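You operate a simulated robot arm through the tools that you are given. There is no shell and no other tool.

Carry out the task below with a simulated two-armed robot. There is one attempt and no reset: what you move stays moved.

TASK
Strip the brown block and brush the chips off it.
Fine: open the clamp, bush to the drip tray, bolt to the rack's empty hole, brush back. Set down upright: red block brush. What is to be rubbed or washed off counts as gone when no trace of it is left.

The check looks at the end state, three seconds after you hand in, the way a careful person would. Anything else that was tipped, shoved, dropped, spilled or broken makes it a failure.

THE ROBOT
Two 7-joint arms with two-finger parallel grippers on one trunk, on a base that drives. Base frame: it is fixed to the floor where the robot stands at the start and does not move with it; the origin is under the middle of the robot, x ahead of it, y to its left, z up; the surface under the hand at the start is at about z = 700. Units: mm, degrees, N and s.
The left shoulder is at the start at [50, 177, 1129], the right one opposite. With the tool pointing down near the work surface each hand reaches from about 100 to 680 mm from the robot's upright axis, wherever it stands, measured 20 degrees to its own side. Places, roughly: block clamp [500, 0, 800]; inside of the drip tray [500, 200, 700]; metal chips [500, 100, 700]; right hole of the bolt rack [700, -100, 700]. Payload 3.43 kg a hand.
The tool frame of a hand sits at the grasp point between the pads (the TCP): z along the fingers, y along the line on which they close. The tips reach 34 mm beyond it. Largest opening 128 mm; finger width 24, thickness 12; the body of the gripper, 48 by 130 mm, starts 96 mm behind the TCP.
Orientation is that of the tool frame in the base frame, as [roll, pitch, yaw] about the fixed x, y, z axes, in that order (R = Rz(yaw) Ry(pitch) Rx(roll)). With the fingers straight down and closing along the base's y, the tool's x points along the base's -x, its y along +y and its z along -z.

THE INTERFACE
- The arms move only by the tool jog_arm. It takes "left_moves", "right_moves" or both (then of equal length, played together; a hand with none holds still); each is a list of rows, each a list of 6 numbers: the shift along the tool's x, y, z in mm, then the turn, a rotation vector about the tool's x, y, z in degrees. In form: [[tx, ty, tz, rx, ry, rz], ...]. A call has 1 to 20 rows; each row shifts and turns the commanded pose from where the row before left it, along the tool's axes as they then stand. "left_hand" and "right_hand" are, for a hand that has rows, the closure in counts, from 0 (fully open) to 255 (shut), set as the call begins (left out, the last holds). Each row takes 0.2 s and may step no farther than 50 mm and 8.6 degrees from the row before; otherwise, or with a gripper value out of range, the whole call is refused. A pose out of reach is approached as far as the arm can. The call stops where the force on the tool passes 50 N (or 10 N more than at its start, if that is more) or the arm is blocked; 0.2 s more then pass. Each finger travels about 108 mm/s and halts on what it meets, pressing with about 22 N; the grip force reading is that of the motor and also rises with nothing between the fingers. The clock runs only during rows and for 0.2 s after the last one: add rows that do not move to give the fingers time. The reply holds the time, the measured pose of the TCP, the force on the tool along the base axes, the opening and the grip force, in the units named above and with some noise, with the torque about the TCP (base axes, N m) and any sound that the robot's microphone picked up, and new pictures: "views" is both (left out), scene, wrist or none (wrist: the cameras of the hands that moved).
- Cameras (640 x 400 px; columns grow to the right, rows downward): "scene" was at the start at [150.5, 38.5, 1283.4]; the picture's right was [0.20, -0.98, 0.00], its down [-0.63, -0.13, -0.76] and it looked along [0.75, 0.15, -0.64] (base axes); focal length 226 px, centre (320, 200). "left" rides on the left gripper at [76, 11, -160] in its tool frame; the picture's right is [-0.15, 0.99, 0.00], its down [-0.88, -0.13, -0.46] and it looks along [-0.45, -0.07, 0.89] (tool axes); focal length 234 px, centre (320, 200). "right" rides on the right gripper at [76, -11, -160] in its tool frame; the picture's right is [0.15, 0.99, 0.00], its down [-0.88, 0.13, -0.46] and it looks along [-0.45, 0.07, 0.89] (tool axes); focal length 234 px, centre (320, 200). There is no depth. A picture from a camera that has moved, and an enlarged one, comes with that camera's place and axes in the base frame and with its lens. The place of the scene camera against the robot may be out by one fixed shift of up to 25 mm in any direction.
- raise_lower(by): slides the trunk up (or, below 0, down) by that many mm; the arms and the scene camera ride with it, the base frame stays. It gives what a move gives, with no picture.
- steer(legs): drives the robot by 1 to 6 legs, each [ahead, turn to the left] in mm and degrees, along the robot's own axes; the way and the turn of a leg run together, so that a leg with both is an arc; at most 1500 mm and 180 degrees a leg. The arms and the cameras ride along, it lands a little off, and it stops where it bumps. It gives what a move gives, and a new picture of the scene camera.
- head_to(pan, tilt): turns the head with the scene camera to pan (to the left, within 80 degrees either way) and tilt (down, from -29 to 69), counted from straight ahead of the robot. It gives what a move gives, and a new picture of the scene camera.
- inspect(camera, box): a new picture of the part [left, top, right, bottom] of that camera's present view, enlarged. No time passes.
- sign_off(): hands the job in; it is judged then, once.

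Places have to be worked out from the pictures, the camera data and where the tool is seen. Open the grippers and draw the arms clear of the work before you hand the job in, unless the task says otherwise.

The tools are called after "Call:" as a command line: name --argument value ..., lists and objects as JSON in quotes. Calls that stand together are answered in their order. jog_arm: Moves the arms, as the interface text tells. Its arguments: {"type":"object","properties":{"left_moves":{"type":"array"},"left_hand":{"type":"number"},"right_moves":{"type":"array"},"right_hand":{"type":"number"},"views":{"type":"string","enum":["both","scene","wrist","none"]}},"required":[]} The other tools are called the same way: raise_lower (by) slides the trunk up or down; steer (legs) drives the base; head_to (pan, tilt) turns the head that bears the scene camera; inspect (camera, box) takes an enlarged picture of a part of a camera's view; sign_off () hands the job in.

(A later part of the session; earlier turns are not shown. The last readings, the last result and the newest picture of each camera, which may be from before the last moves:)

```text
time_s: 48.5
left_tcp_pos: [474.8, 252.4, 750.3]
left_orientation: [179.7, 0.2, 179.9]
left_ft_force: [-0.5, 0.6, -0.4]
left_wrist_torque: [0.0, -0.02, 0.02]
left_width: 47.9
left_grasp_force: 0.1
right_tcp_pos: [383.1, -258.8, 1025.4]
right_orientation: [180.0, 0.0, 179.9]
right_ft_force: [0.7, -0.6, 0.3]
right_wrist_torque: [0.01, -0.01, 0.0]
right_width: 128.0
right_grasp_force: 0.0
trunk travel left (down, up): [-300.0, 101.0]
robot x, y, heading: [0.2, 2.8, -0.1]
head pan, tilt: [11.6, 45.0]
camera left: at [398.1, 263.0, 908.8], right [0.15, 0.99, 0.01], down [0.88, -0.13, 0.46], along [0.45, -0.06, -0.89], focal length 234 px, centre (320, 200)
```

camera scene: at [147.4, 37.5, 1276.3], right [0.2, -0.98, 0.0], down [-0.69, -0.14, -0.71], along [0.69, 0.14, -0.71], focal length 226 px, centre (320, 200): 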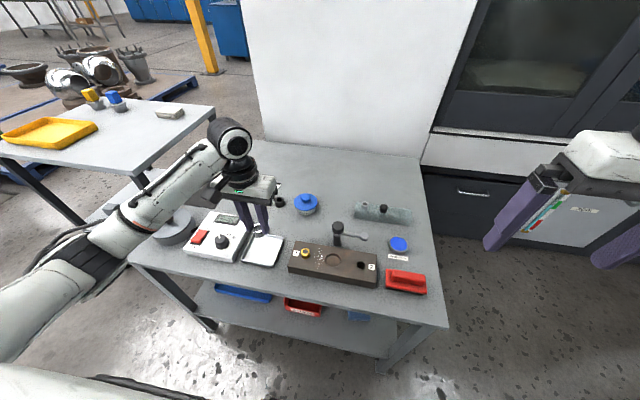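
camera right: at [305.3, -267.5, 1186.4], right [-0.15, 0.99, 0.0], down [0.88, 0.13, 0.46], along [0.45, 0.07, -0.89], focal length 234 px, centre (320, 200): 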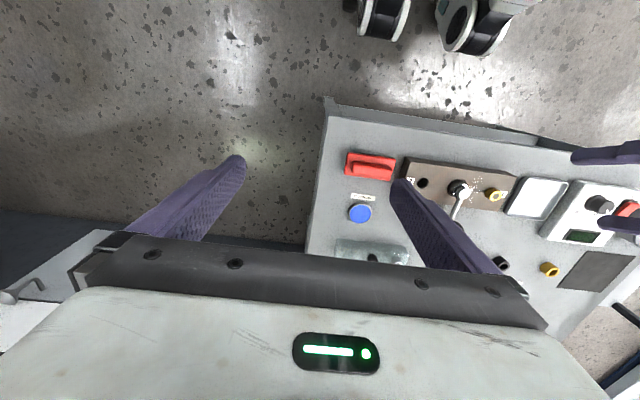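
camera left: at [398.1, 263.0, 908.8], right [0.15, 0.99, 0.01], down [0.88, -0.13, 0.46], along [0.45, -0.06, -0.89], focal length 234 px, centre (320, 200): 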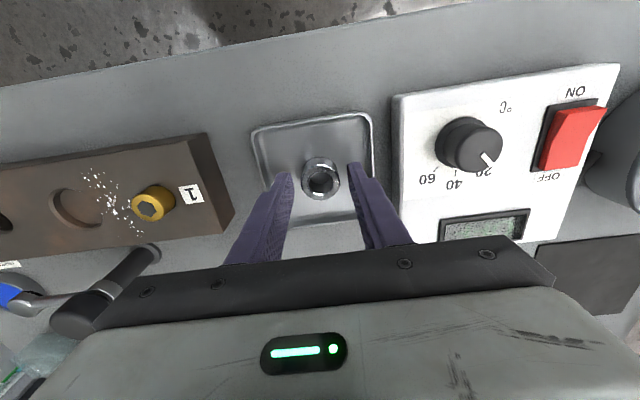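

The bush stands upright in the tray. I raise the left hand and park it near its starting pose.

Call:
jog_arm --left_moves '[[0, 0, -20, 0, 0, 0], [0, 0, -40, 0, 0, 0], [0, 0, -40, 0, 0, 0], [-8, 18, -42, 0, 0, 0], [-8, 18, -42, 0, 0, 0], [-8, 18, -42, 0, 0, 0], [-8, 18, -42, 0, 0, 0], [0, 10, -20, 0, 0, 0]]' --views "both"

Call:
inspect --camera "scene" --box '[220, 210, 420, 310]'

```text
time_s: 50.3
left_tcp_pos: [505.2, 331.8, 1039.0]
left_orientation: [179.8, 0.1, 179.9]
left_ft_force: [0.3, 0.9, -1.0]
left_wrist_torque: [0.01, 0.0, -0.02]
left_width: 47.9
left_grasp_force: 0.1
right_tcp_pos: [382.9, -258.7, 1025.3]
right_orientation: [180.0, 0.0, 180.0]
right_ft_force: [0.9, -0.4, -0.5]
right_wrist_torque: [0.01, -0.02, -0.01]
right_width: 128.0
right_grasp_force: 0.0
trunk travel left (down, up): [-300.0, 101.0]
robot x, y, heading: [1.4, -2.3, -0.1]
head pan, tilt: [11.6, 45.0]
camera scene: at [147.2, 37.2, 1276.3], right [0.2, -0.98, 0.0], down [-0.69, -0.14, -0.71], along [0.69, 0.14, -0.71], focal length 226 px, centre (320, 200)
camera left: at [428.9, 344.6, 1198.0], right [0.15, 0.99, 0.01], down [0.88, -0.14, 0.46], along [0.45, -0.06, -0.89], focal length 234 px, centre (320, 200)
```

scene: 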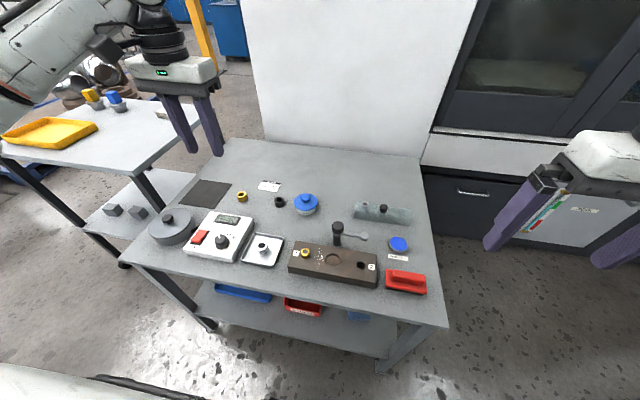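
left: 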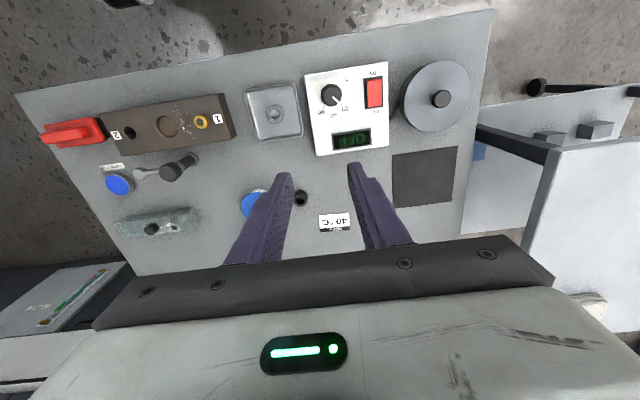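

```text
3.20 times, centred on (320, 260) of scene
camera zoom: at [147.2, 37.2, 1276.3], right [0.2, -0.98, 0.0], down [-0.69, -0.14, -0.71], along [0.69, 0.14, -0.71], focal length 724 px, centre (320, 8)
```

zoom: 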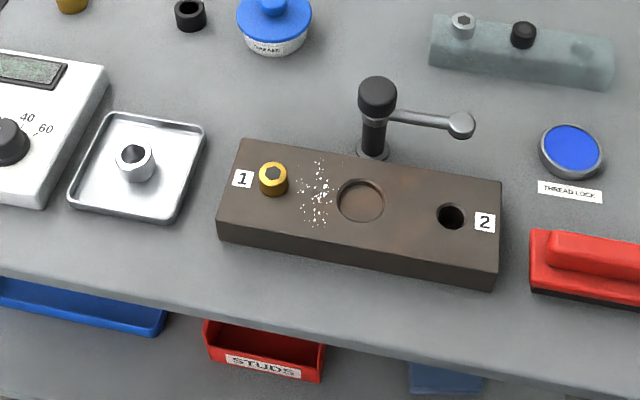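

The bush sits in the tray and the clamp arm is swung clear. Next the bolt: I bring the right hand over it.

Call:
jog_arm --right_moves '[[-8.9, 42.2, 19.4, 0, 0, 0], [-8.9, 42.2, 19.4, 0, 0, 0], [-8.9, 42.2, 19.4, 0, 0, 0], [-8.9, 42.2, 19.4, 0, 0, 0], [-8.9, 42.2, 19.4, 0, 0, 0], [-8.9, 42.2, 19.4, 0, 0, 0], [-8.9, 42.2, 19.4, 0, 0, 0], [-8.9, 42.2, 19.4, 0, 0, 0], [-8.9, 42.2, 19.4, 0, 0, 0]]' --right_hand 130 --views "both"

Call:
inspect --camera "right" --box '[240, 110, 400, 210]'

```text
time_s: 52.3
left_tcp_pos: [504.9, 333.6, 1037.4]
left_orientation: [179.7, 0.2, 179.8]
left_ft_force: [0.5, 0.6, -0.7]
left_wrist_torque: [0.02, -0.03, -0.02]
left_width: 47.8
left_grasp_force: 0.1
right_tcp_pos: [464.8, 121.3, 851.7]
right_orientation: [-180.0, 0.0, 179.9]
right_ft_force: [-0.3, 0.9, -0.4]
right_wrist_torque: [-0.02, 0.01, -0.01]
right_width: 62.9
right_grasp_force: 0.2
trunk travel left (down, up): [-300.0, 101.0]
robot x, y, heading: [-1.8, 2.7, -0.1]
head pan, tilt: [11.6, 45.0]
camera scene: at [147.3, 37.9, 1276.3], right [0.2, -0.98, 0.0], down [-0.69, -0.14, -0.71], along [0.69, 0.14, -0.71], focal length 226 px, centre (320, 200)
camera right: at [387.3, 111.7, 1012.6], right [-0.14, 0.99, 0.0], down [0.88, 0.13, 0.46], along [0.45, 0.07, -0.89], focal length 234 px, centre (320, 200)
```

scene: 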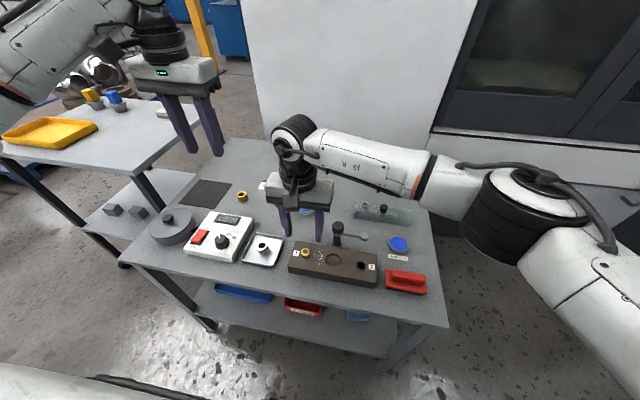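
right: 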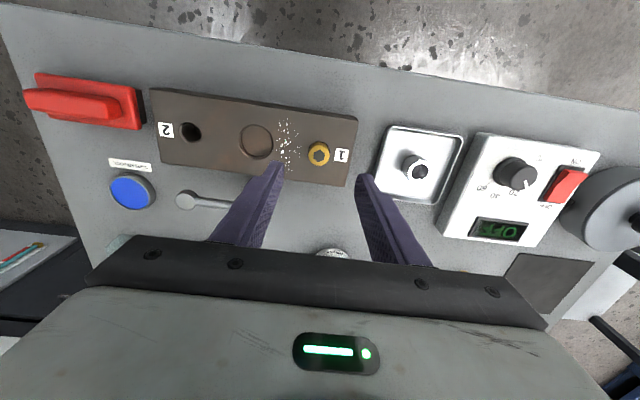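

```text
4.00 times, centred on (320, 160) of right
camera zoom: at [387.3, 111.7, 1012.6], right [-0.14, 0.99, 0.0], down [0.88, 0.13, 0.46], along [0.45, 0.07, -0.89], focal length 937 px, centre (320, 360)
```

zoom: 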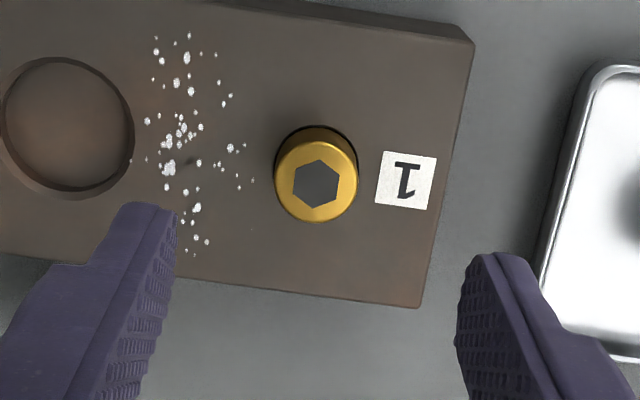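

The bolt head (about 22–23 mm) is nearly on the tool axis. I correct by about 1.5 mm and descend part-way.

Call:
jog_arm --right_moves '[[1.5, -0.8, 20, 0, 0, 0], [0, 0, 22, 0, 0, 0], [0, 0, 18, 0, 0, 0]]' --right_hand 160 --views "wrist"

Call:
inspect --camera "right" --box '[240, 120, 400, 220]'

```text
time_s: 53.1
left_tcp_pos: [505.2, 333.7, 1039.5]
left_orientation: [179.7, 0.1, 179.8]
left_ft_force: [0.6, 0.3, -0.1]
left_wrist_torque: [-0.01, -0.01, 0.04]
left_width: 47.7
left_grasp_force: 0.0
right_tcp_pos: [461.8, 120.5, 789.7]
right_orientation: [180.0, 0.0, 180.0]
right_ft_force: [0.0, 0.2, -0.5]
right_wrist_torque: [0.01, 0.02, -0.03]
right_width: 47.5
right_grasp_force: 0.1
trunk travel left (down, up): [-300.0, 101.0]
robot x, y, heading: [-1.5, -0.1, -0.2]
head pan, tilt: [11.6, 45.0]
camera right: at [384.9, 111.5, 951.4], right [-0.15, 0.99, 0.0], down [0.88, 0.13, 0.46], along [0.45, 0.07, -0.89], focal length 234 px, centre (320, 200)
```

right: 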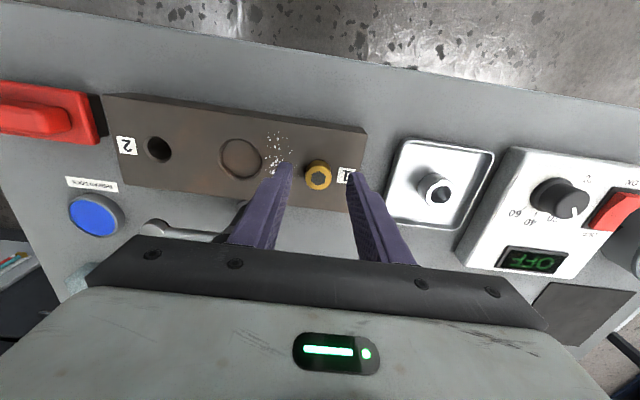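

```text
4.00 times, centred on (320, 170) of right
camera zoom: at [384.9, 111.5, 951.4], right [-0.15, 0.99, 0.0], down [0.88, 0.13, 0.46], along [0.45, 0.07, -0.89], focal length 937 px, centre (320, 320)
```

zoom: 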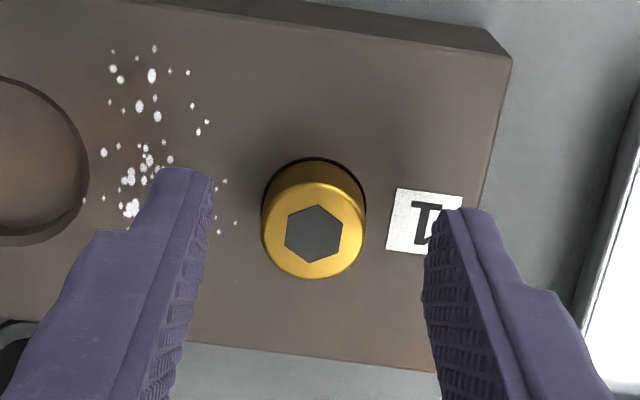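

Well aligned. I lower to where the tips are just above the block and close on the bolt's head.

Call:
jog_arm --right_moves '[[-0.6, -0.8, 8, 0, 0, 0], [0, 0, 6, 0, 0, 0]]' --views "none"

Call:
jog_arm --right_moves '[[0, 0, 0, 0, 0, 0], [0, 0, 0, 0, 0, 0], [0, 0, 0, 0, 0, 0]]' --right_hand 255 --views "wrist"

```text
time_s: 53.7
left_tcp_pos: [506.0, 332.1, 1038.5]
left_orientation: [179.8, 0.2, 180.0]
left_ft_force: [0.7, 0.0, -0.2]
left_wrist_torque: [-0.01, 0.01, 0.0]
left_width: 47.8
left_grasp_force: 0.0
right_tcp_pos: [463.6, 119.8, 776.5]
right_orientation: [180.0, 0.0, 179.9]
right_ft_force: [-0.3, -1.0, -0.5]
right_wrist_torque: [-0.03, -0.01, -0.02]
right_width: 47.5
right_grasp_force: 0.0
trunk travel left (down, up): [-300.0, 101.0]
robot x, y, heading: [0.2, -0.5, -0.2]
head pan, tilt: [11.6, 45.0]
```

```text
time_s: 54.5
left_tcp_pos: [503.8, 333.5, 1039.3]
left_orientation: [179.7, 0.1, 179.9]
left_ft_force: [-0.2, 0.4, -0.1]
left_wrist_torque: [0.03, 0.01, 0.01]
left_width: 47.9
left_grasp_force: 0.0
right_tcp_pos: [462.1, 118.8, 776.4]
right_orientation: [179.9, 0.0, 179.9]
right_ft_force: [0.9, 0.5, 0.6]
right_wrist_torque: [0.0, -0.03, 0.0]
right_width: 22.8
right_grasp_force: 21.9
trunk travel left (down, up): [-300.0, 101.0]
robot x, y, heading: [0.8, -1.4, -0.0]
head pan, tilt: [11.6, 45.0]
camera right: at [386.0, 109.8, 937.4], right [-0.14, 0.99, 0.0], down [0.88, 0.13, 0.46], along [0.45, 0.07, -0.89], focal length 234 px, centre (320, 200)
```

right: 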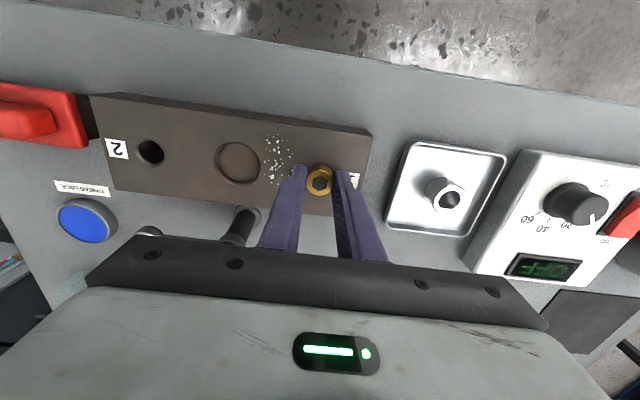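

The head is gripped at 22.8 mm with no side load. I lift a few millimetres to see whether it comes freely or is threaded.

Call:
jog_arm --right_moves '[[0, 0, 0, 0, 0, 0], [0, 0, -3, 0, 0, 0], [0, 0, -3, 0, 0, 0]]' --views "wrist"

```text
time_s: 55.3
left_tcp_pos: [506.0, 332.6, 1037.7]
left_orientation: [179.7, 0.1, 179.9]
left_ft_force: [1.1, -0.2, -0.4]
left_wrist_torque: [-0.02, -0.04, -0.05]
left_width: 47.8
left_grasp_force: 0.0
right_tcp_pos: [462.2, 118.9, 781.9]
right_orientation: [-180.0, -0.1, 179.9]
right_ft_force: [0.2, 0.1, -2.1]
right_wrist_torque: [0.01, -0.02, 0.0]
right_width: 22.7
right_grasp_force: 22.5
trunk travel left (down, up): [-300.0, 101.0]
robot x, y, heading: [-0.5, 1.9, 0.1]
head pan, tilt: [11.6, 45.0]
camera right: at [385.3, 109.6, 943.2], right [-0.14, 0.99, 0.0], down [0.88, 0.13, 0.45], along [0.45, 0.07, -0.89], focal length 234 px, centre (320, 200)
```

right: 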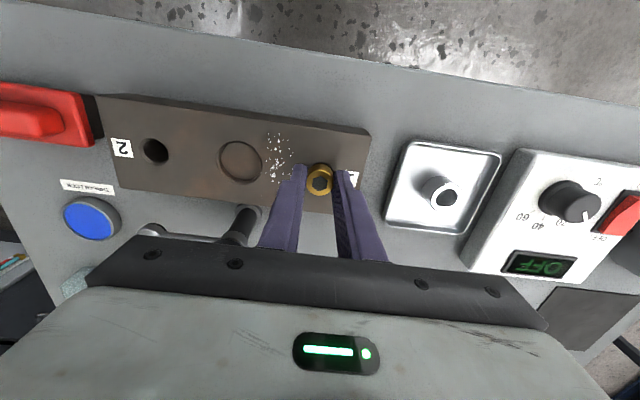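

It comes up freely (about 2 N of weight). I lift it clear.

Call:
jog_arm --right_moves '[[0, 0, -10, 0, 0, 0], [0, 0, -15, 0, 0, 0], [0, 0, -20, 0, 0, 0], [0, 0, -25, 0, 0, 0]]' --views "both"

Call:
inspect --camera "scene" --box '[260, 180, 360, 270]'

Call:
inspect --camera "right" --box '[240, 100, 400, 210]'

```text
time_s: 56.3
left_tcp_pos: [504.1, 333.2, 1038.8]
left_orientation: [179.6, 0.1, 179.9]
left_ft_force: [-0.4, 0.1, -0.7]
left_wrist_torque: [0.02, -0.02, 0.01]
left_width: 47.6
left_grasp_force: 0.0
right_tcp_pos: [462.9, 118.2, 852.3]
right_orientation: [-180.0, 0.0, 179.9]
right_ft_force: [-0.1, -0.3, -1.0]
right_wrist_torque: [0.0, 0.01, -0.03]
right_width: 22.9
right_grasp_force: 21.9
trunk travel left (down, up): [-300.0, 101.0]
robot x, y, heading: [0.2, 2.2, -0.1]
head pan, tilt: [11.6, 45.0]
camera scene: at [147.3, 37.2, 1276.3], right [0.2, -0.98, 0.0], down [-0.69, -0.14, -0.71], along [0.69, 0.14, -0.71], focal length 226 px, centre (320, 200)
camera right: at [385.7, 109.5, 1013.3], right [-0.14, 0.99, 0.0], down [0.88, 0.13, 0.46], along [0.45, 0.07, -0.89], focal length 234 px, centre (320, 200)
```

scene: 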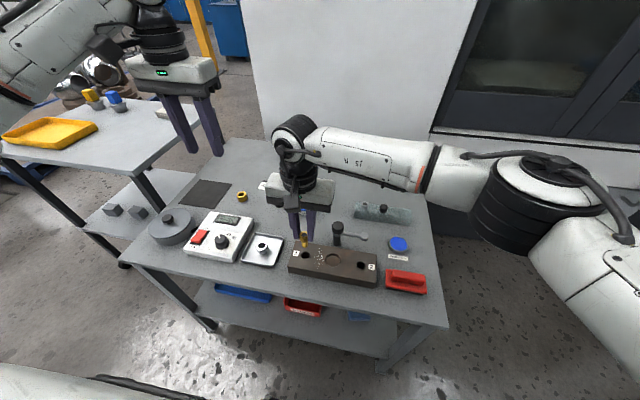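
right: 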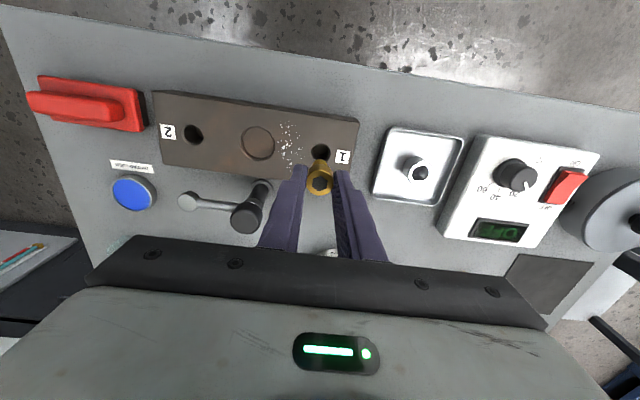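

```text
4.44 times, centred on (310, 225) of scene
camera zoom: at [147.3, 37.2, 1276.3], right [0.2, -0.98, 0.0], down [-0.69, -0.14, -0.71], along [0.69, 0.14, -0.71], focal length 1006 px, centre (364, 89)
```

zoom: 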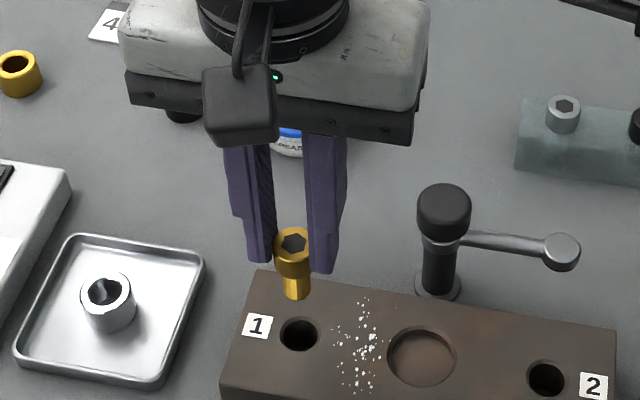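

```text
3.64 times, centred on (320, 155) of right
camera zoom: at [385.7, 109.5, 1013.3], right [-0.14, 0.99, 0.0], down [0.88, 0.13, 0.46], along [0.45, 0.07, -0.89], focal length 852 px, centre (320, 364)
```

zoom: 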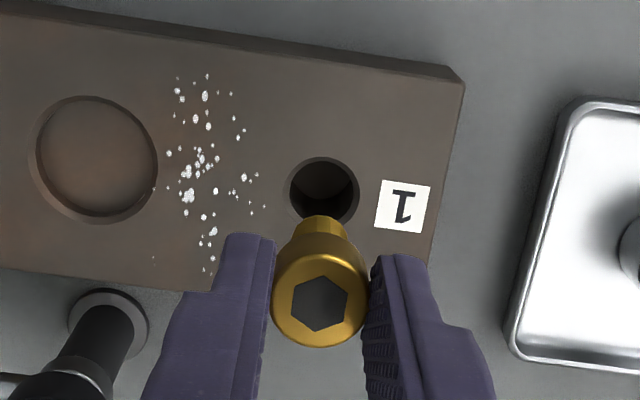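

The brass bolt is out, hanging straight (head 23 mm, shank about 15 mm). Before going to the rack, I look down past the table edge to judge how much room the base has to drive forward.

Call:
head_to --pan 0 --tilt 69

```text
time_s: 57.1
left_tcp_pos: [504.8, 333.0, 1038.2]
left_orientation: [179.7, 0.0, 180.0]
left_ft_force: [0.1, 0.2, 0.2]
left_wrist_torque: [0.02, 0.02, -0.01]
left_width: 47.5
left_grasp_force: 0.1
right_tcp_pos: [463.5, 118.7, 851.6]
right_orientation: [180.0, -0.1, 179.9]
right_ft_force: [-0.1, -0.5, -0.7]
right_wrist_torque: [0.0, 0.01, 0.0]
right_width: 22.5
right_grasp_force: 22.0
trunk travel left (down, up): [-300.0, 101.0]
robot x, y, heading: [2.3, -0.0, 0.2]
head pan, tilt: [0.0, 68.8]
camera scene: at [123.7, 20.9, 1247.5], right [0.0, -1.0, 0.0], down [-0.93, 0.0, -0.36], along [0.36, 0.0, -0.93], focal length 226 px, centre (320, 200)
```

scene: 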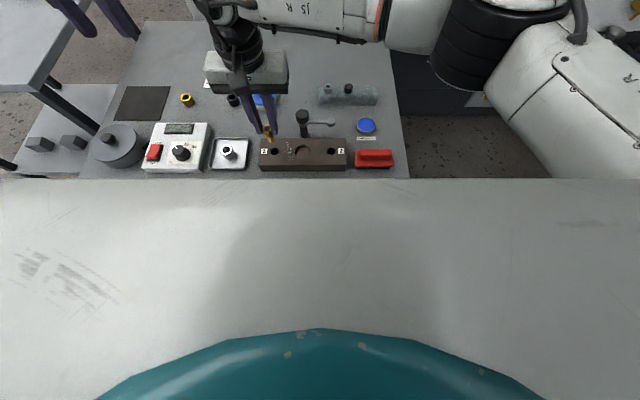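

The torso blocks that view, so I can't see the gap under the table. I first carry the bolt toward the rack within reach and look at the empty hole with the wrist camera.

Call:
jog_arm --right_moves '[[0, 0, -30, 0, 0, 0], [-22.4, -35.6, -3, 0, 0, 0], [-22.4, -35.6, -3, 0, 0, 0], [-22.4, -35.6, -3, 0, 0, 0], [-22.4, -35.6, -3, 0, 0, 0], [-22.4, -35.6, -3, 0, 0, 0], [-22.4, -35.6, -3, 0, 0, 0], [-22.4, -35.6, -3, 0, 0, 0]]' --views "wrist"

Call:
head_to --pan -8 --tilt 42

Call:
inspect --camera "right" --box '[220, 100, 420, 225]'

```text
time_s: 59.0
left_tcp_pos: [504.2, 332.9, 1038.6]
left_orientation: [179.7, 0.2, 179.8]
left_ft_force: [0.2, -0.3, -0.1]
left_wrist_torque: [0.0, 0.0, 0.0]
left_width: 47.8
left_grasp_force: 0.0
right_tcp_pos: [619.1, -131.2, 903.2]
right_orientation: [180.0, 0.0, -180.0]
right_ft_force: [-0.4, -0.5, -1.0]
right_wrist_torque: [-0.02, 0.02, 0.03]
right_width: 22.5
right_grasp_force: 21.8
trunk travel left (down, up): [-300.0, 101.0]
robot x, y, heading: [1.4, -1.7, 0.0]
head pan, tilt: [0.0, 68.8]
camera right: at [542.3, -140.1, 1064.2], right [-0.15, 0.99, 0.0], down [0.88, 0.13, 0.46], along [0.45, 0.07, -0.89], focal length 234 px, centre (320, 200)
```

right: 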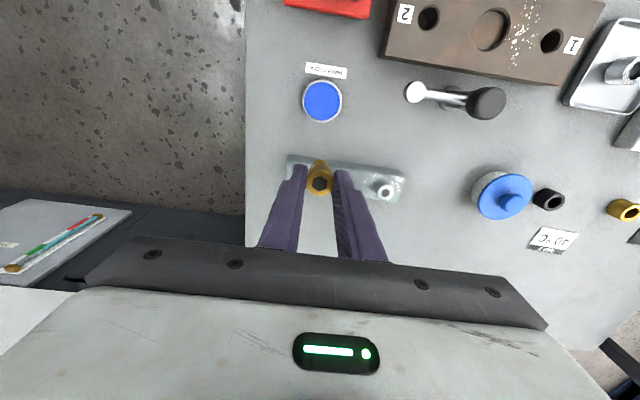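

```text
time_s: 59.9
left_tcp_pos: [504.5, 332.7, 1036.8]
left_orientation: [179.7, 0.1, 179.9]
left_ft_force: [-0.1, -0.2, 0.1]
left_wrist_torque: [-0.02, -0.01, 0.03]
left_width: 47.6
left_grasp_force: 0.0
right_tcp_pos: [618.3, -130.6, 903.5]
right_orientation: [-179.9, -0.1, 179.9]
right_ft_force: [-0.1, -1.2, -1.0]
right_wrist_torque: [-0.03, 0.02, -0.05]
right_width: 23.0
right_grasp_force: 21.9
trunk travel left (down, up): [-300.0, 101.0]
robot x, y, heading: [-1.0, -1.1, -0.1]
head pan, tilt: [-8.0, 42.0]
camera scene: at [150.6, 9.2, 1280.5], right [-0.14, -0.99, 0.0], down [-0.66, 0.09, -0.74], along [0.74, -0.1, -0.67], focal length 226 px, centre (320, 200)
```

scene: 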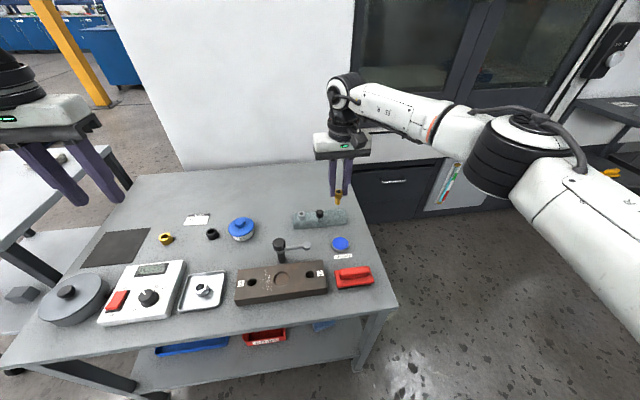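

```text
3.20 times, centred on (320, 162) of right
camera zoom: at [541.9, -139.1, 1064.4], right [-0.14, 0.99, 0.0], down [0.88, 0.13, 0.46], along [0.45, 0.07, -0.89], focal length 749 px, centre (320, 320)
```

zoom: 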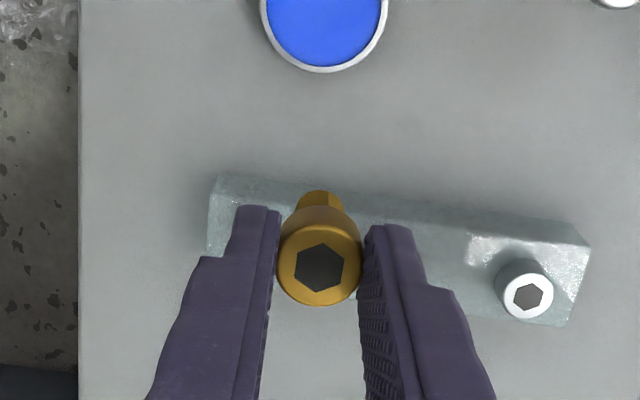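

The bolt and fingers hide the hole. I shift the hand to the left so the wrist camera sees the rack's empty hole unobstructed.

Call:
jog_arm --right_moves '[[5, 37.5, 0, 0, 0, 0], [5, 37.5, 0, 0, 0, 0], [5, 37.5, 0, 0, 0, 0], [4, 37.5, 0, 0, 0, 0], [0, 0, 0, 0, 0, 0]]' --views "wrist"

Call:
inspect --camera "right" --box '[180, 140, 300, 215]'

Call:
inspect --camera "scene" --box '[280, 195, 360, 245]'

Call:
inspect --camera "left" --box '[100, 190, 220, 260]'

```text
time_s: 61.1
left_tcp_pos: [505.1, 333.0, 1039.0]
left_orientation: [179.6, 0.1, 179.8]
left_ft_force: [0.3, 0.1, -0.2]
left_wrist_torque: [-0.01, 0.0, -0.01]
left_width: 47.6
left_grasp_force: 0.0
right_tcp_pos: [601.0, 21.3, 902.3]
right_orientation: [179.9, -0.1, 179.8]
right_ft_force: [0.9, -0.4, -1.0]
right_wrist_torque: [0.01, 0.03, -0.02]
right_width: 22.7
right_grasp_force: 21.4
trunk travel left (down, up): [-300.0, 101.0]
robot x, y, heading: [0.7, 2.0, 0.2]
head pan, tilt: [-8.0, 42.0]
camera right: at [523.4, 11.7, 1062.6], right [-0.14, 0.99, 0.0], down [0.88, 0.13, 0.46], along [0.45, 0.07, -0.89], focal length 234 px, centre (320, 200)
```

right: 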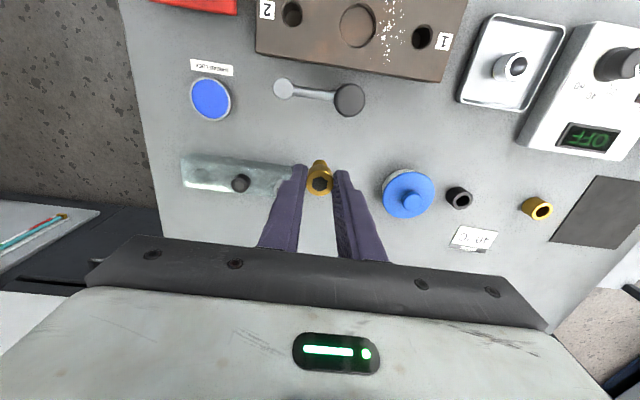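

```text
5.33 times, centred on (240, 178) of right
camera zoom: at [523.4, 11.7, 1062.6], right [-0.14, 0.99, 0.0], down [0.88, 0.13, 0.46], along [0.45, 0.07, -0.89], focal length 1249 px, centre (747, 320)
```

zoom: 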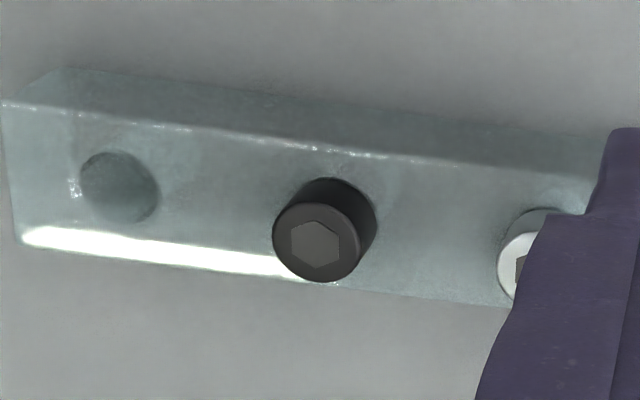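

```text
8.00 times, centred on (320, 220) of scene
camera zoom: at [150.7, 8.7, 1280.6], right [-0.14, -0.99, 0.0], down [-0.66, 0.1, -0.74], along [0.74, -0.1, -0.67], focal length 1811 px, centre (320, 40)
```

zoom: 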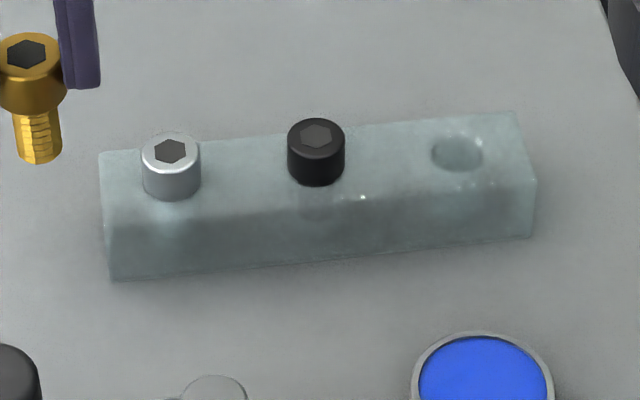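

```text
5.33 times, centred on (160, 225) of left
camera zoom: at [429.3, 343.9, 1197.8], right [0.15, 0.99, 0.01], down [0.88, -0.14, 0.46], along [0.45, -0.06, -0.89], focal length 1249 px, centre (1173, 67)
```

zoom: 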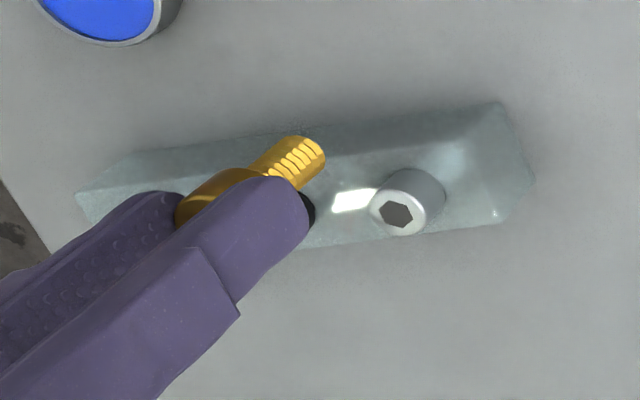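

The glass-like rack's empty hole comes out near [678, -146], rack top near z 728. I move the bolt above it at a safe height to see whether the arm reaches.

Call:
jog_arm --right_moves '[[-19.5, -41.5, 5, 0, 0, 0], [-19.5, -41.5, 5, 0, 0, 0], [-19.5, -41.5, 5, 0, 0, 0], [-19.5, -41.5, 5, 0, 0, 0], [0, 0, 15, 0, 0, 0], [0, 0, 15, 0, 0, 0]]' --views "both"

Call:
inspect --camera "right" --box '[240, 100, 400, 210]'

Call:
inspect --camera "scene" --box '[280, 165, 380, 245]'

```text
time_s: 62.5
left_tcp_pos: [505.2, 331.9, 1038.3]
left_orientation: [179.7, 0.0, 179.9]
left_ft_force: [-0.5, -0.7, 0.3]
left_wrist_torque: [0.04, 0.02, -0.02]
left_width: 47.5
left_grasp_force: 0.1
right_tcp_pos: [652.9, -144.3, 853.1]
right_orientation: [-180.0, -0.1, 179.9]
right_ft_force: [-0.2, -0.1, -1.3]
right_wrist_torque: [0.0, -0.01, -0.05]
right_width: 22.9
right_grasp_force: 22.3
right hand out of reach, approached as far as the arm can: row 2, 3, 4
trunk travel left (down, up): [-300.0, 101.0]
robot x, y, heading: [0.3, -2.4, 0.1]
head pan, tilt: [-8.0, 42.0]
camera scene: at [150.7, 8.6, 1280.6], right [-0.14, -0.99, 0.0], down [-0.66, 0.09, -0.74], along [0.74, -0.1, -0.67], focal length 226 px, centre (320, 200)
camera right: at [574.6, -153.1, 1014.7], right [-0.14, 0.99, 0.0], down [0.88, 0.13, 0.46], along [0.45, 0.07, -0.89], focal length 234 px, centre (320, 200)
```

scene: 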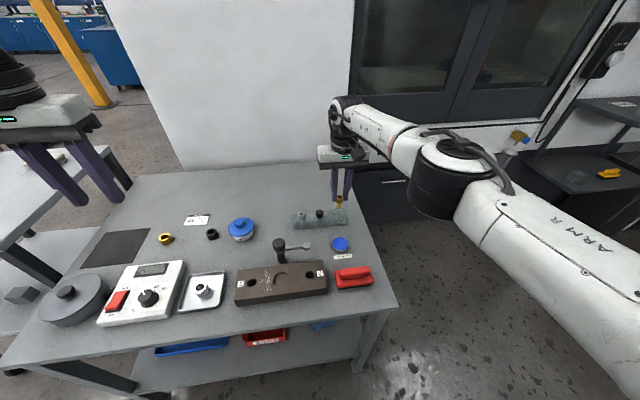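
right: 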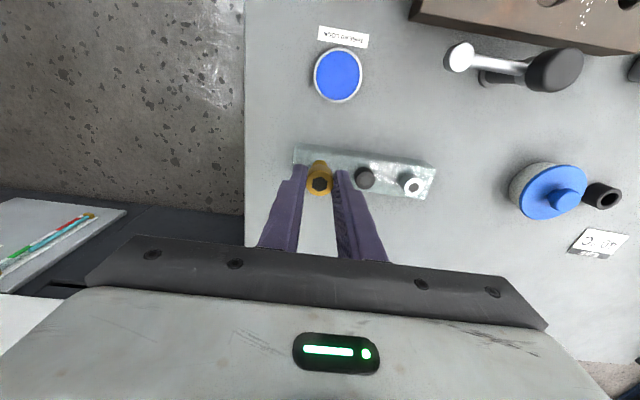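

```text
3.64 times, centred on (320, 155) of right
camera zoom: at [574.6, -153.1, 1014.7], right [-0.14, 0.99, 0.0], down [0.88, 0.13, 0.46], along [0.45, 0.07, -0.89], focal length 852 px, centre (320, 364)
```

zoom: 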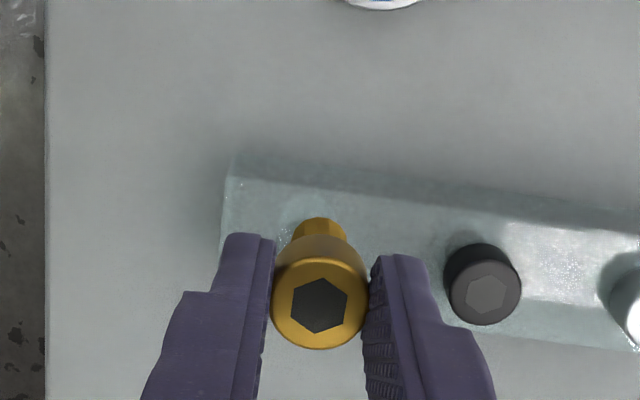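

```text
5.00 times, centred on (330, 205) of scene
camera zoom: at [150.7, 8.6, 1280.6], right [-0.14, -0.99, 0.0], down [-0.66, 0.09, -0.74], along [0.74, -0.1, -0.67], focal length 1132 px, centre (270, 175)
```

zoom: 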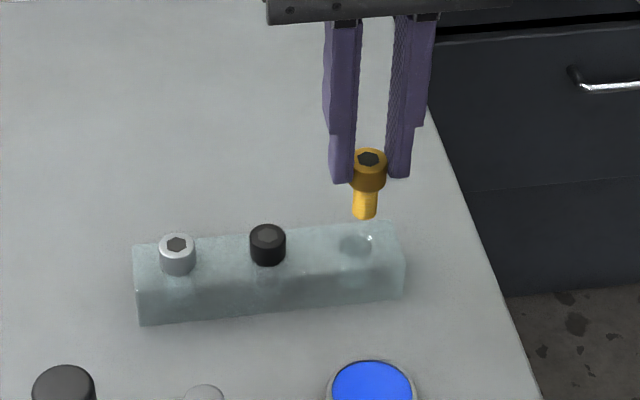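

The arm falls about 25 mm short at this height, so I need to drive ahead a little. The bolt is well clear above the rack and there seems to be ample room, so I drive 75 mm forward.

Call:
steer --legs '[[75, 0]]'

```text
time_s: 63.5
left_tcp_pos: [581.3, 332.6, 1040.2]
left_orientation: [179.6, 0.0, 179.8]
left_ft_force: [0.3, 0.3, -0.8]
left_wrist_torque: [0.0, 0.05, 0.01]
left_width: 47.6
left_grasp_force: 0.1
right_tcp_pos: [727.1, -142.7, 853.3]
right_orientation: [-180.0, 0.0, 180.0]
right_ft_force: [0.8, -0.6, -1.0]
right_wrist_torque: [0.0, 0.04, -0.01]
right_width: 22.6
right_grasp_force: 22.0
trunk travel left (down, up): [-300.0, 101.0]
robot x, y, heading: [74.2, 0.2, -0.2]
head pan, tilt: [-8.0, 42.0]
camera scene: at [226.8, 9.1, 1280.4], right [-0.14, -0.99, 0.0], down [-0.66, 0.09, -0.74], along [0.74, -0.1, -0.67], focal length 226 px, centre (320, 200)
```

scene: 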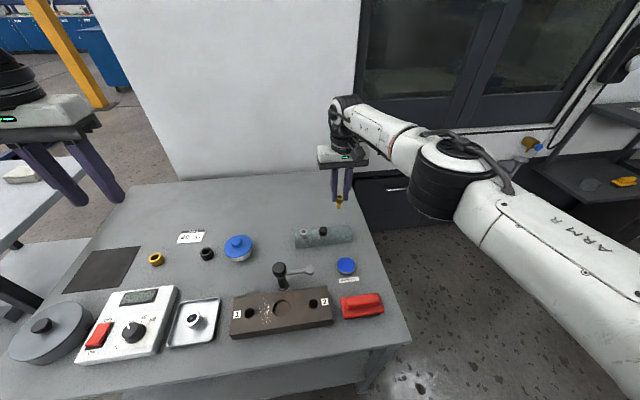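

The drive went cleanly. I bring the bolt back over the hole at about [678, -146] and lower it to just above the rack for a check.

Call:
jog_arm --right_moves '[[24.5, -1.5, 0, 0, 0, 0], [24.5, -1.5, 0, 0, 0, 0], [0, 0, 15, 0, 0, 0], [0, 0, 12, 0, 0, 0], [0, 0, 0, 0, 0, 0]]' --views "both"

Call:
inspect --camera "right" --box '[240, 110, 400, 210]'

Call:
inspect --camera "scene" --box '[280, 190, 380, 260]'

```text
time_s: 64.7
left_tcp_pos: [579.8, 332.2, 1039.6]
left_orientation: [179.7, 0.1, 179.9]
left_ft_force: [0.3, 0.4, -0.8]
left_wrist_torque: [0.01, 0.01, 0.0]
left_width: 47.4
left_grasp_force: 0.2
right_tcp_pos: [678.4, -145.1, 826.8]
right_orientation: [180.0, 0.1, 179.9]
right_ft_force: [-0.9, 0.5, -0.1]
right_wrist_torque: [0.0, 0.02, -0.01]
right_width: 22.4
right_grasp_force: 22.6
trunk travel left (down, up): [-300.0, 101.0]
robot x, y, heading: [75.6, 2.3, 0.0]
head pan, tilt: [-8.0, 42.0]
camera scene: at [226.0, 9.1, 1280.6], right [-0.14, -0.99, 0.0], down [-0.66, 0.09, -0.74], along [0.74, -0.1, -0.67], focal length 226 px, centre (320, 200)
camera right: at [601.0, -155.5, 988.5], right [-0.14, 0.99, 0.0], down [0.88, 0.13, 0.46], along [0.45, 0.07, -0.89], focal length 234 px, centre (320, 200)
```

scene: 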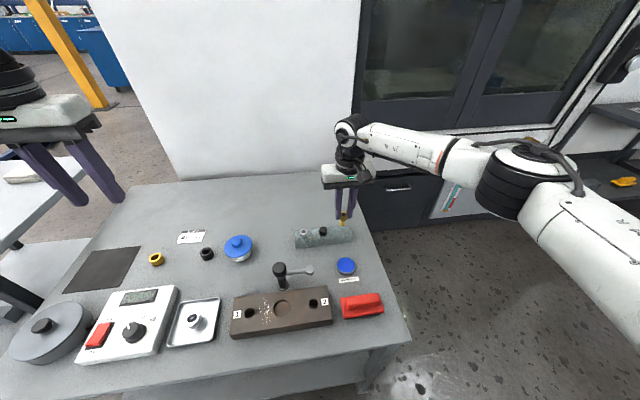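
right: 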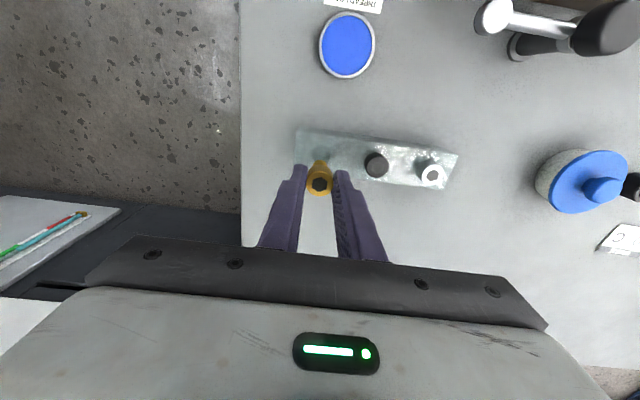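

```text
4.00 times, centred on (320, 160) of right
camera zoom: at [601.0, -155.5, 988.5], right [-0.14, 0.99, 0.0], down [0.88, 0.13, 0.46], along [0.45, 0.07, -0.89], focal length 937 px, centre (320, 360)
```

zoom: 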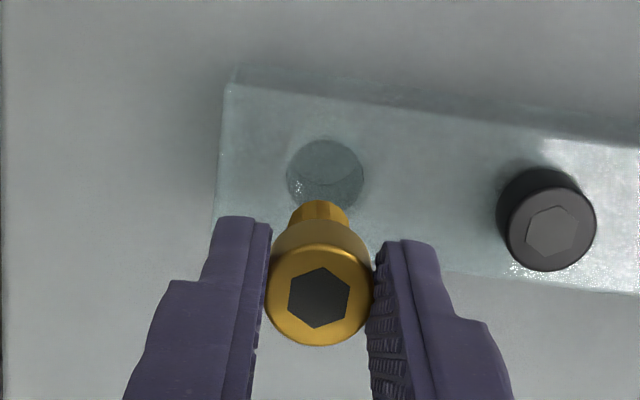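

```text
5.71 times, centred on (330, 225) of scene
camera zoom: at [226.0, 9.1, 1280.6], right [-0.14, -0.99, 0.0], down [-0.66, 0.09, -0.74], along [0.74, -0.1, -0.67], focal length 1294 px, centre (263, 57)
```

zoom: 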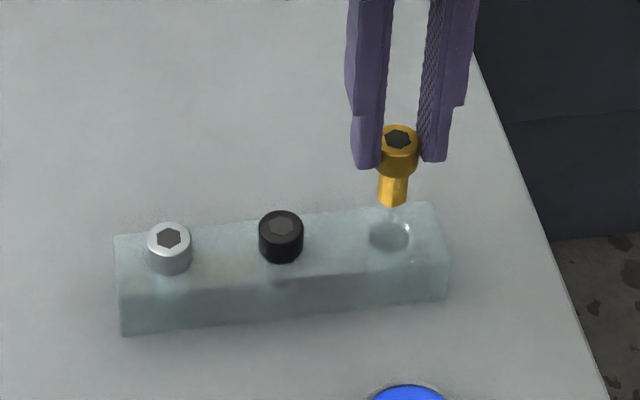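

Comparing views, the rack's top is about z 738 and the hole at [672, -143.5]. I shift 6 mm back and 1 mm left, then lower a bit and check the shank against the hole.

Call:
jog_arm --right_moves '[[6, 1.2, 0, 0, 0, 0], [0, 0, 12, 0, 0, 0], [0, 0, 0, 0, 0, 0]]' --views "wrist"

Call:
inspect --camera "right" --box '[260, 120, 380, 200]'

Call:
inspect --camera "scene" --box '[300, 200, 370, 250]'

```text
time_s: 65.5
left_tcp_pos: [580.9, 332.9, 1038.3]
left_orientation: [179.8, 0.1, 179.8]
left_ft_force: [0.2, -0.2, 0.0]
left_wrist_torque: [0.01, 0.01, -0.02]
left_width: 48.1
left_grasp_force: 0.1
right_tcp_pos: [672.1, -145.8, 815.1]
right_orientation: [-180.0, 0.2, 179.9]
right_ft_force: [0.1, 0.6, -1.8]
right_wrist_torque: [-0.01, -0.03, 0.0]
right_width: 22.9
right_grasp_force: 21.7
trunk travel left (down, up): [-300.0, 101.0]
robot x, y, heading: [78.8, -0.0, -0.0]
head pan, tilt: [-8.0, 42.0]
camera right: at [595.0, -153.8, 976.8], right [-0.14, 0.99, 0.0], down [0.88, 0.13, 0.46], along [0.45, 0.07, -0.89], focal length 234 px, centre (320, 200)
```

right: 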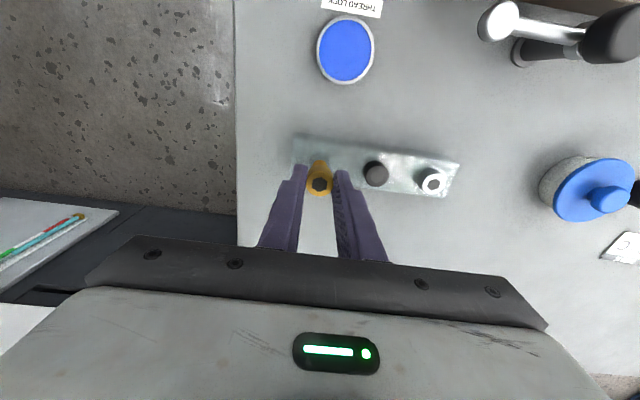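

```text
5.00 times, centred on (320, 160) of right
camera zoom: at [595.0, -153.8, 976.8], right [-0.14, 0.99, 0.0], down [0.88, 0.13, 0.46], along [0.45, 0.07, -0.89], focal length 1171 px, centre (320, 400)
```

zoom: 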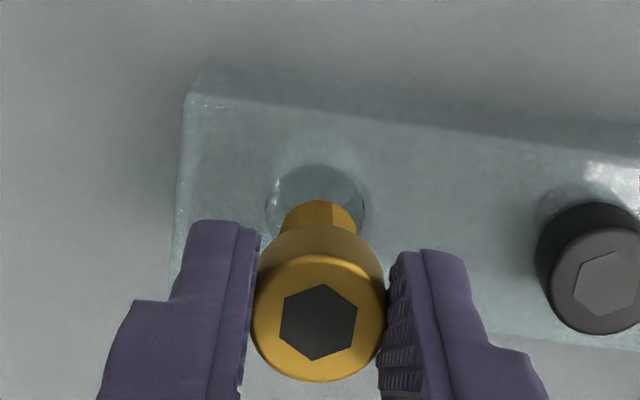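

```text
8.00 times, centred on (335, 225) of scene
camera zoom: at [226.0, 9.1, 1280.6], right [-0.14, -0.99, 0.0], down [-0.66, 0.09, -0.74], along [0.74, -0.1, -0.67], focal length 1811 px, centre (200, 0)
```

zoom: 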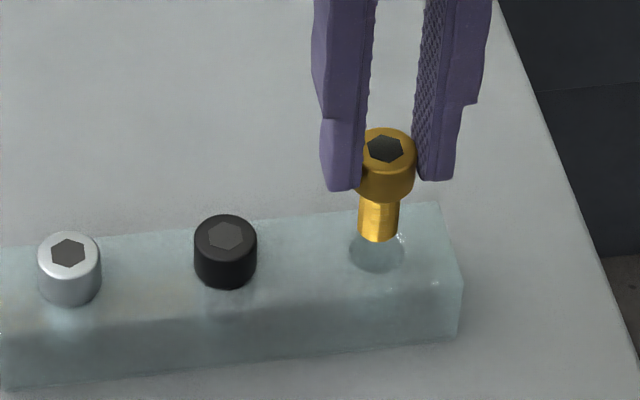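

The shank lines up with the hole in both views. I lower the bolt in stages, checking the force.

Call:
jog_arm --right_moves '[[0, 0, 6, 0, 0, 0], [0, 0, 5, 0, 0, 0], [0, 0, 4, 0, 0, 0]]' --views "none"

Call:
inspect --camera "scene" --box '[300, 200, 370, 250]'

Call:
inspect --camera "right" --box '[260, 120, 380, 200]'

```text
time_s: 66.3
left_tcp_pos: [580.1, 332.7, 1038.2]
left_orientation: [179.7, 0.2, 179.9]
left_ft_force: [-0.4, -0.1, 0.5]
left_wrist_torque: [0.02, 0.03, 0.02]
left_width: 47.8
left_grasp_force: 0.0
right_tcp_pos: [672.2, -144.2, 799.5]
right_orientation: [-180.0, 0.0, 179.9]
right_ft_force: [0.6, -0.2, -1.1]
right_wrist_torque: [-0.04, 0.0, -0.02]
right_width: 22.8
right_grasp_force: 22.3
trunk travel left (down, up): [-300.0, 101.0]
robot x, y, heading: [77.7, 1.1, -0.2]
head pan, tilt: [-8.0, 42.0]
```

```text
8.00 times, centred on (335, 225) of scene
camera zoom: at [226.0, 9.1, 1280.6], right [-0.14, -0.99, 0.0], down [-0.66, 0.09, -0.74], along [0.74, -0.1, -0.67], focal length 1811 px, centre (200, 0)
```

zoom: 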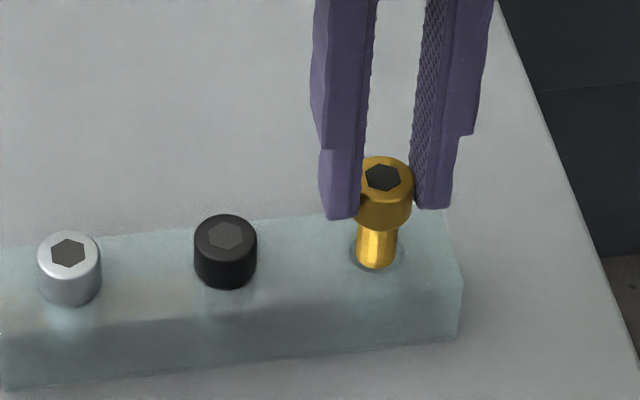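

```text
5.00 times, centred on (320, 160) of right
camera zoom: at [595.1, -154.1, 961.0], right [-0.15, 0.99, 0.0], down [0.88, 0.13, 0.46], along [0.45, 0.07, -0.89], focal length 1171 px, centre (320, 400)
```

zoom: 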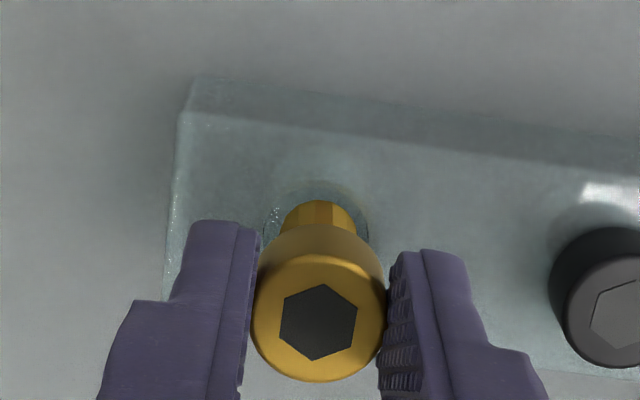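

No contact force and the shank is over the hole. I continue down in small steps.

Call:
jog_arm --right_moves '[[0, 0, 4, 0, 0, 0], [0, 0, 4, 0, 0, 0]]' --views "none"

Call:
inspect --camera "scene" --box '[300, 200, 370, 250]'

Call:
inspect --camera "right" --box '[260, 120, 380, 200]'

```text
time_s: 66.9
left_tcp_pos: [580.0, 334.5, 1038.7]
left_orientation: [179.7, 0.0, -180.0]
left_ft_force: [0.4, -0.4, 0.7]
left_wrist_torque: [0.04, -0.02, 0.02]
left_width: 47.5
left_grasp_force: 0.0
right_tcp_pos: [673.6, -143.9, 792.0]
right_orientation: [180.0, -0.1, 179.9]
right_ft_force: [-0.7, -0.2, -1.9]
right_wrist_torque: [0.04, -0.01, 0.03]
right_width: 22.6
right_grasp_force: 22.2
trunk travel left (down, up): [-300.0, 101.0]
robot x, y, heading: [78.3, -1.3, -0.2]
head pan, tilt: [-8.0, 42.0]
```

```text
8.00 times, centred on (335, 225) of scene
camera zoom: at [226.0, 9.1, 1280.6], right [-0.14, -0.99, 0.0], down [-0.66, 0.09, -0.74], along [0.74, -0.1, -0.67], focal length 1811 px, centre (200, 0)
```

zoom: 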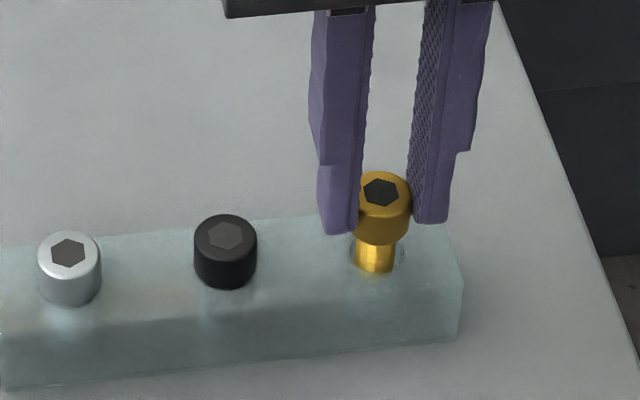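

```text
5.00 times, centred on (320, 160) of right
camera zoom: at [595.1, -153.9, 952.8], right [-0.15, 0.99, 0.0], down [0.88, 0.13, 0.46], along [0.45, 0.07, -0.89], focal length 1171 px, centre (320, 400)
```

zoom: 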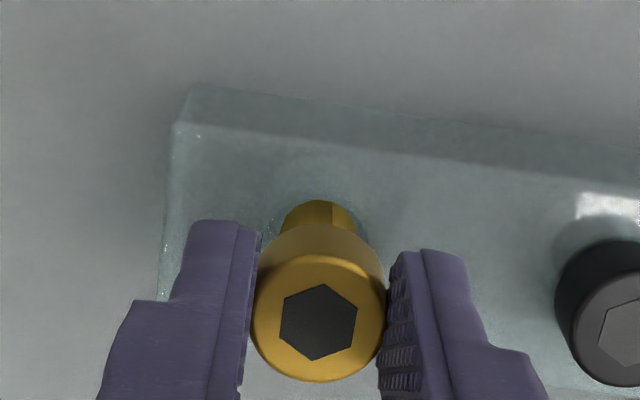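

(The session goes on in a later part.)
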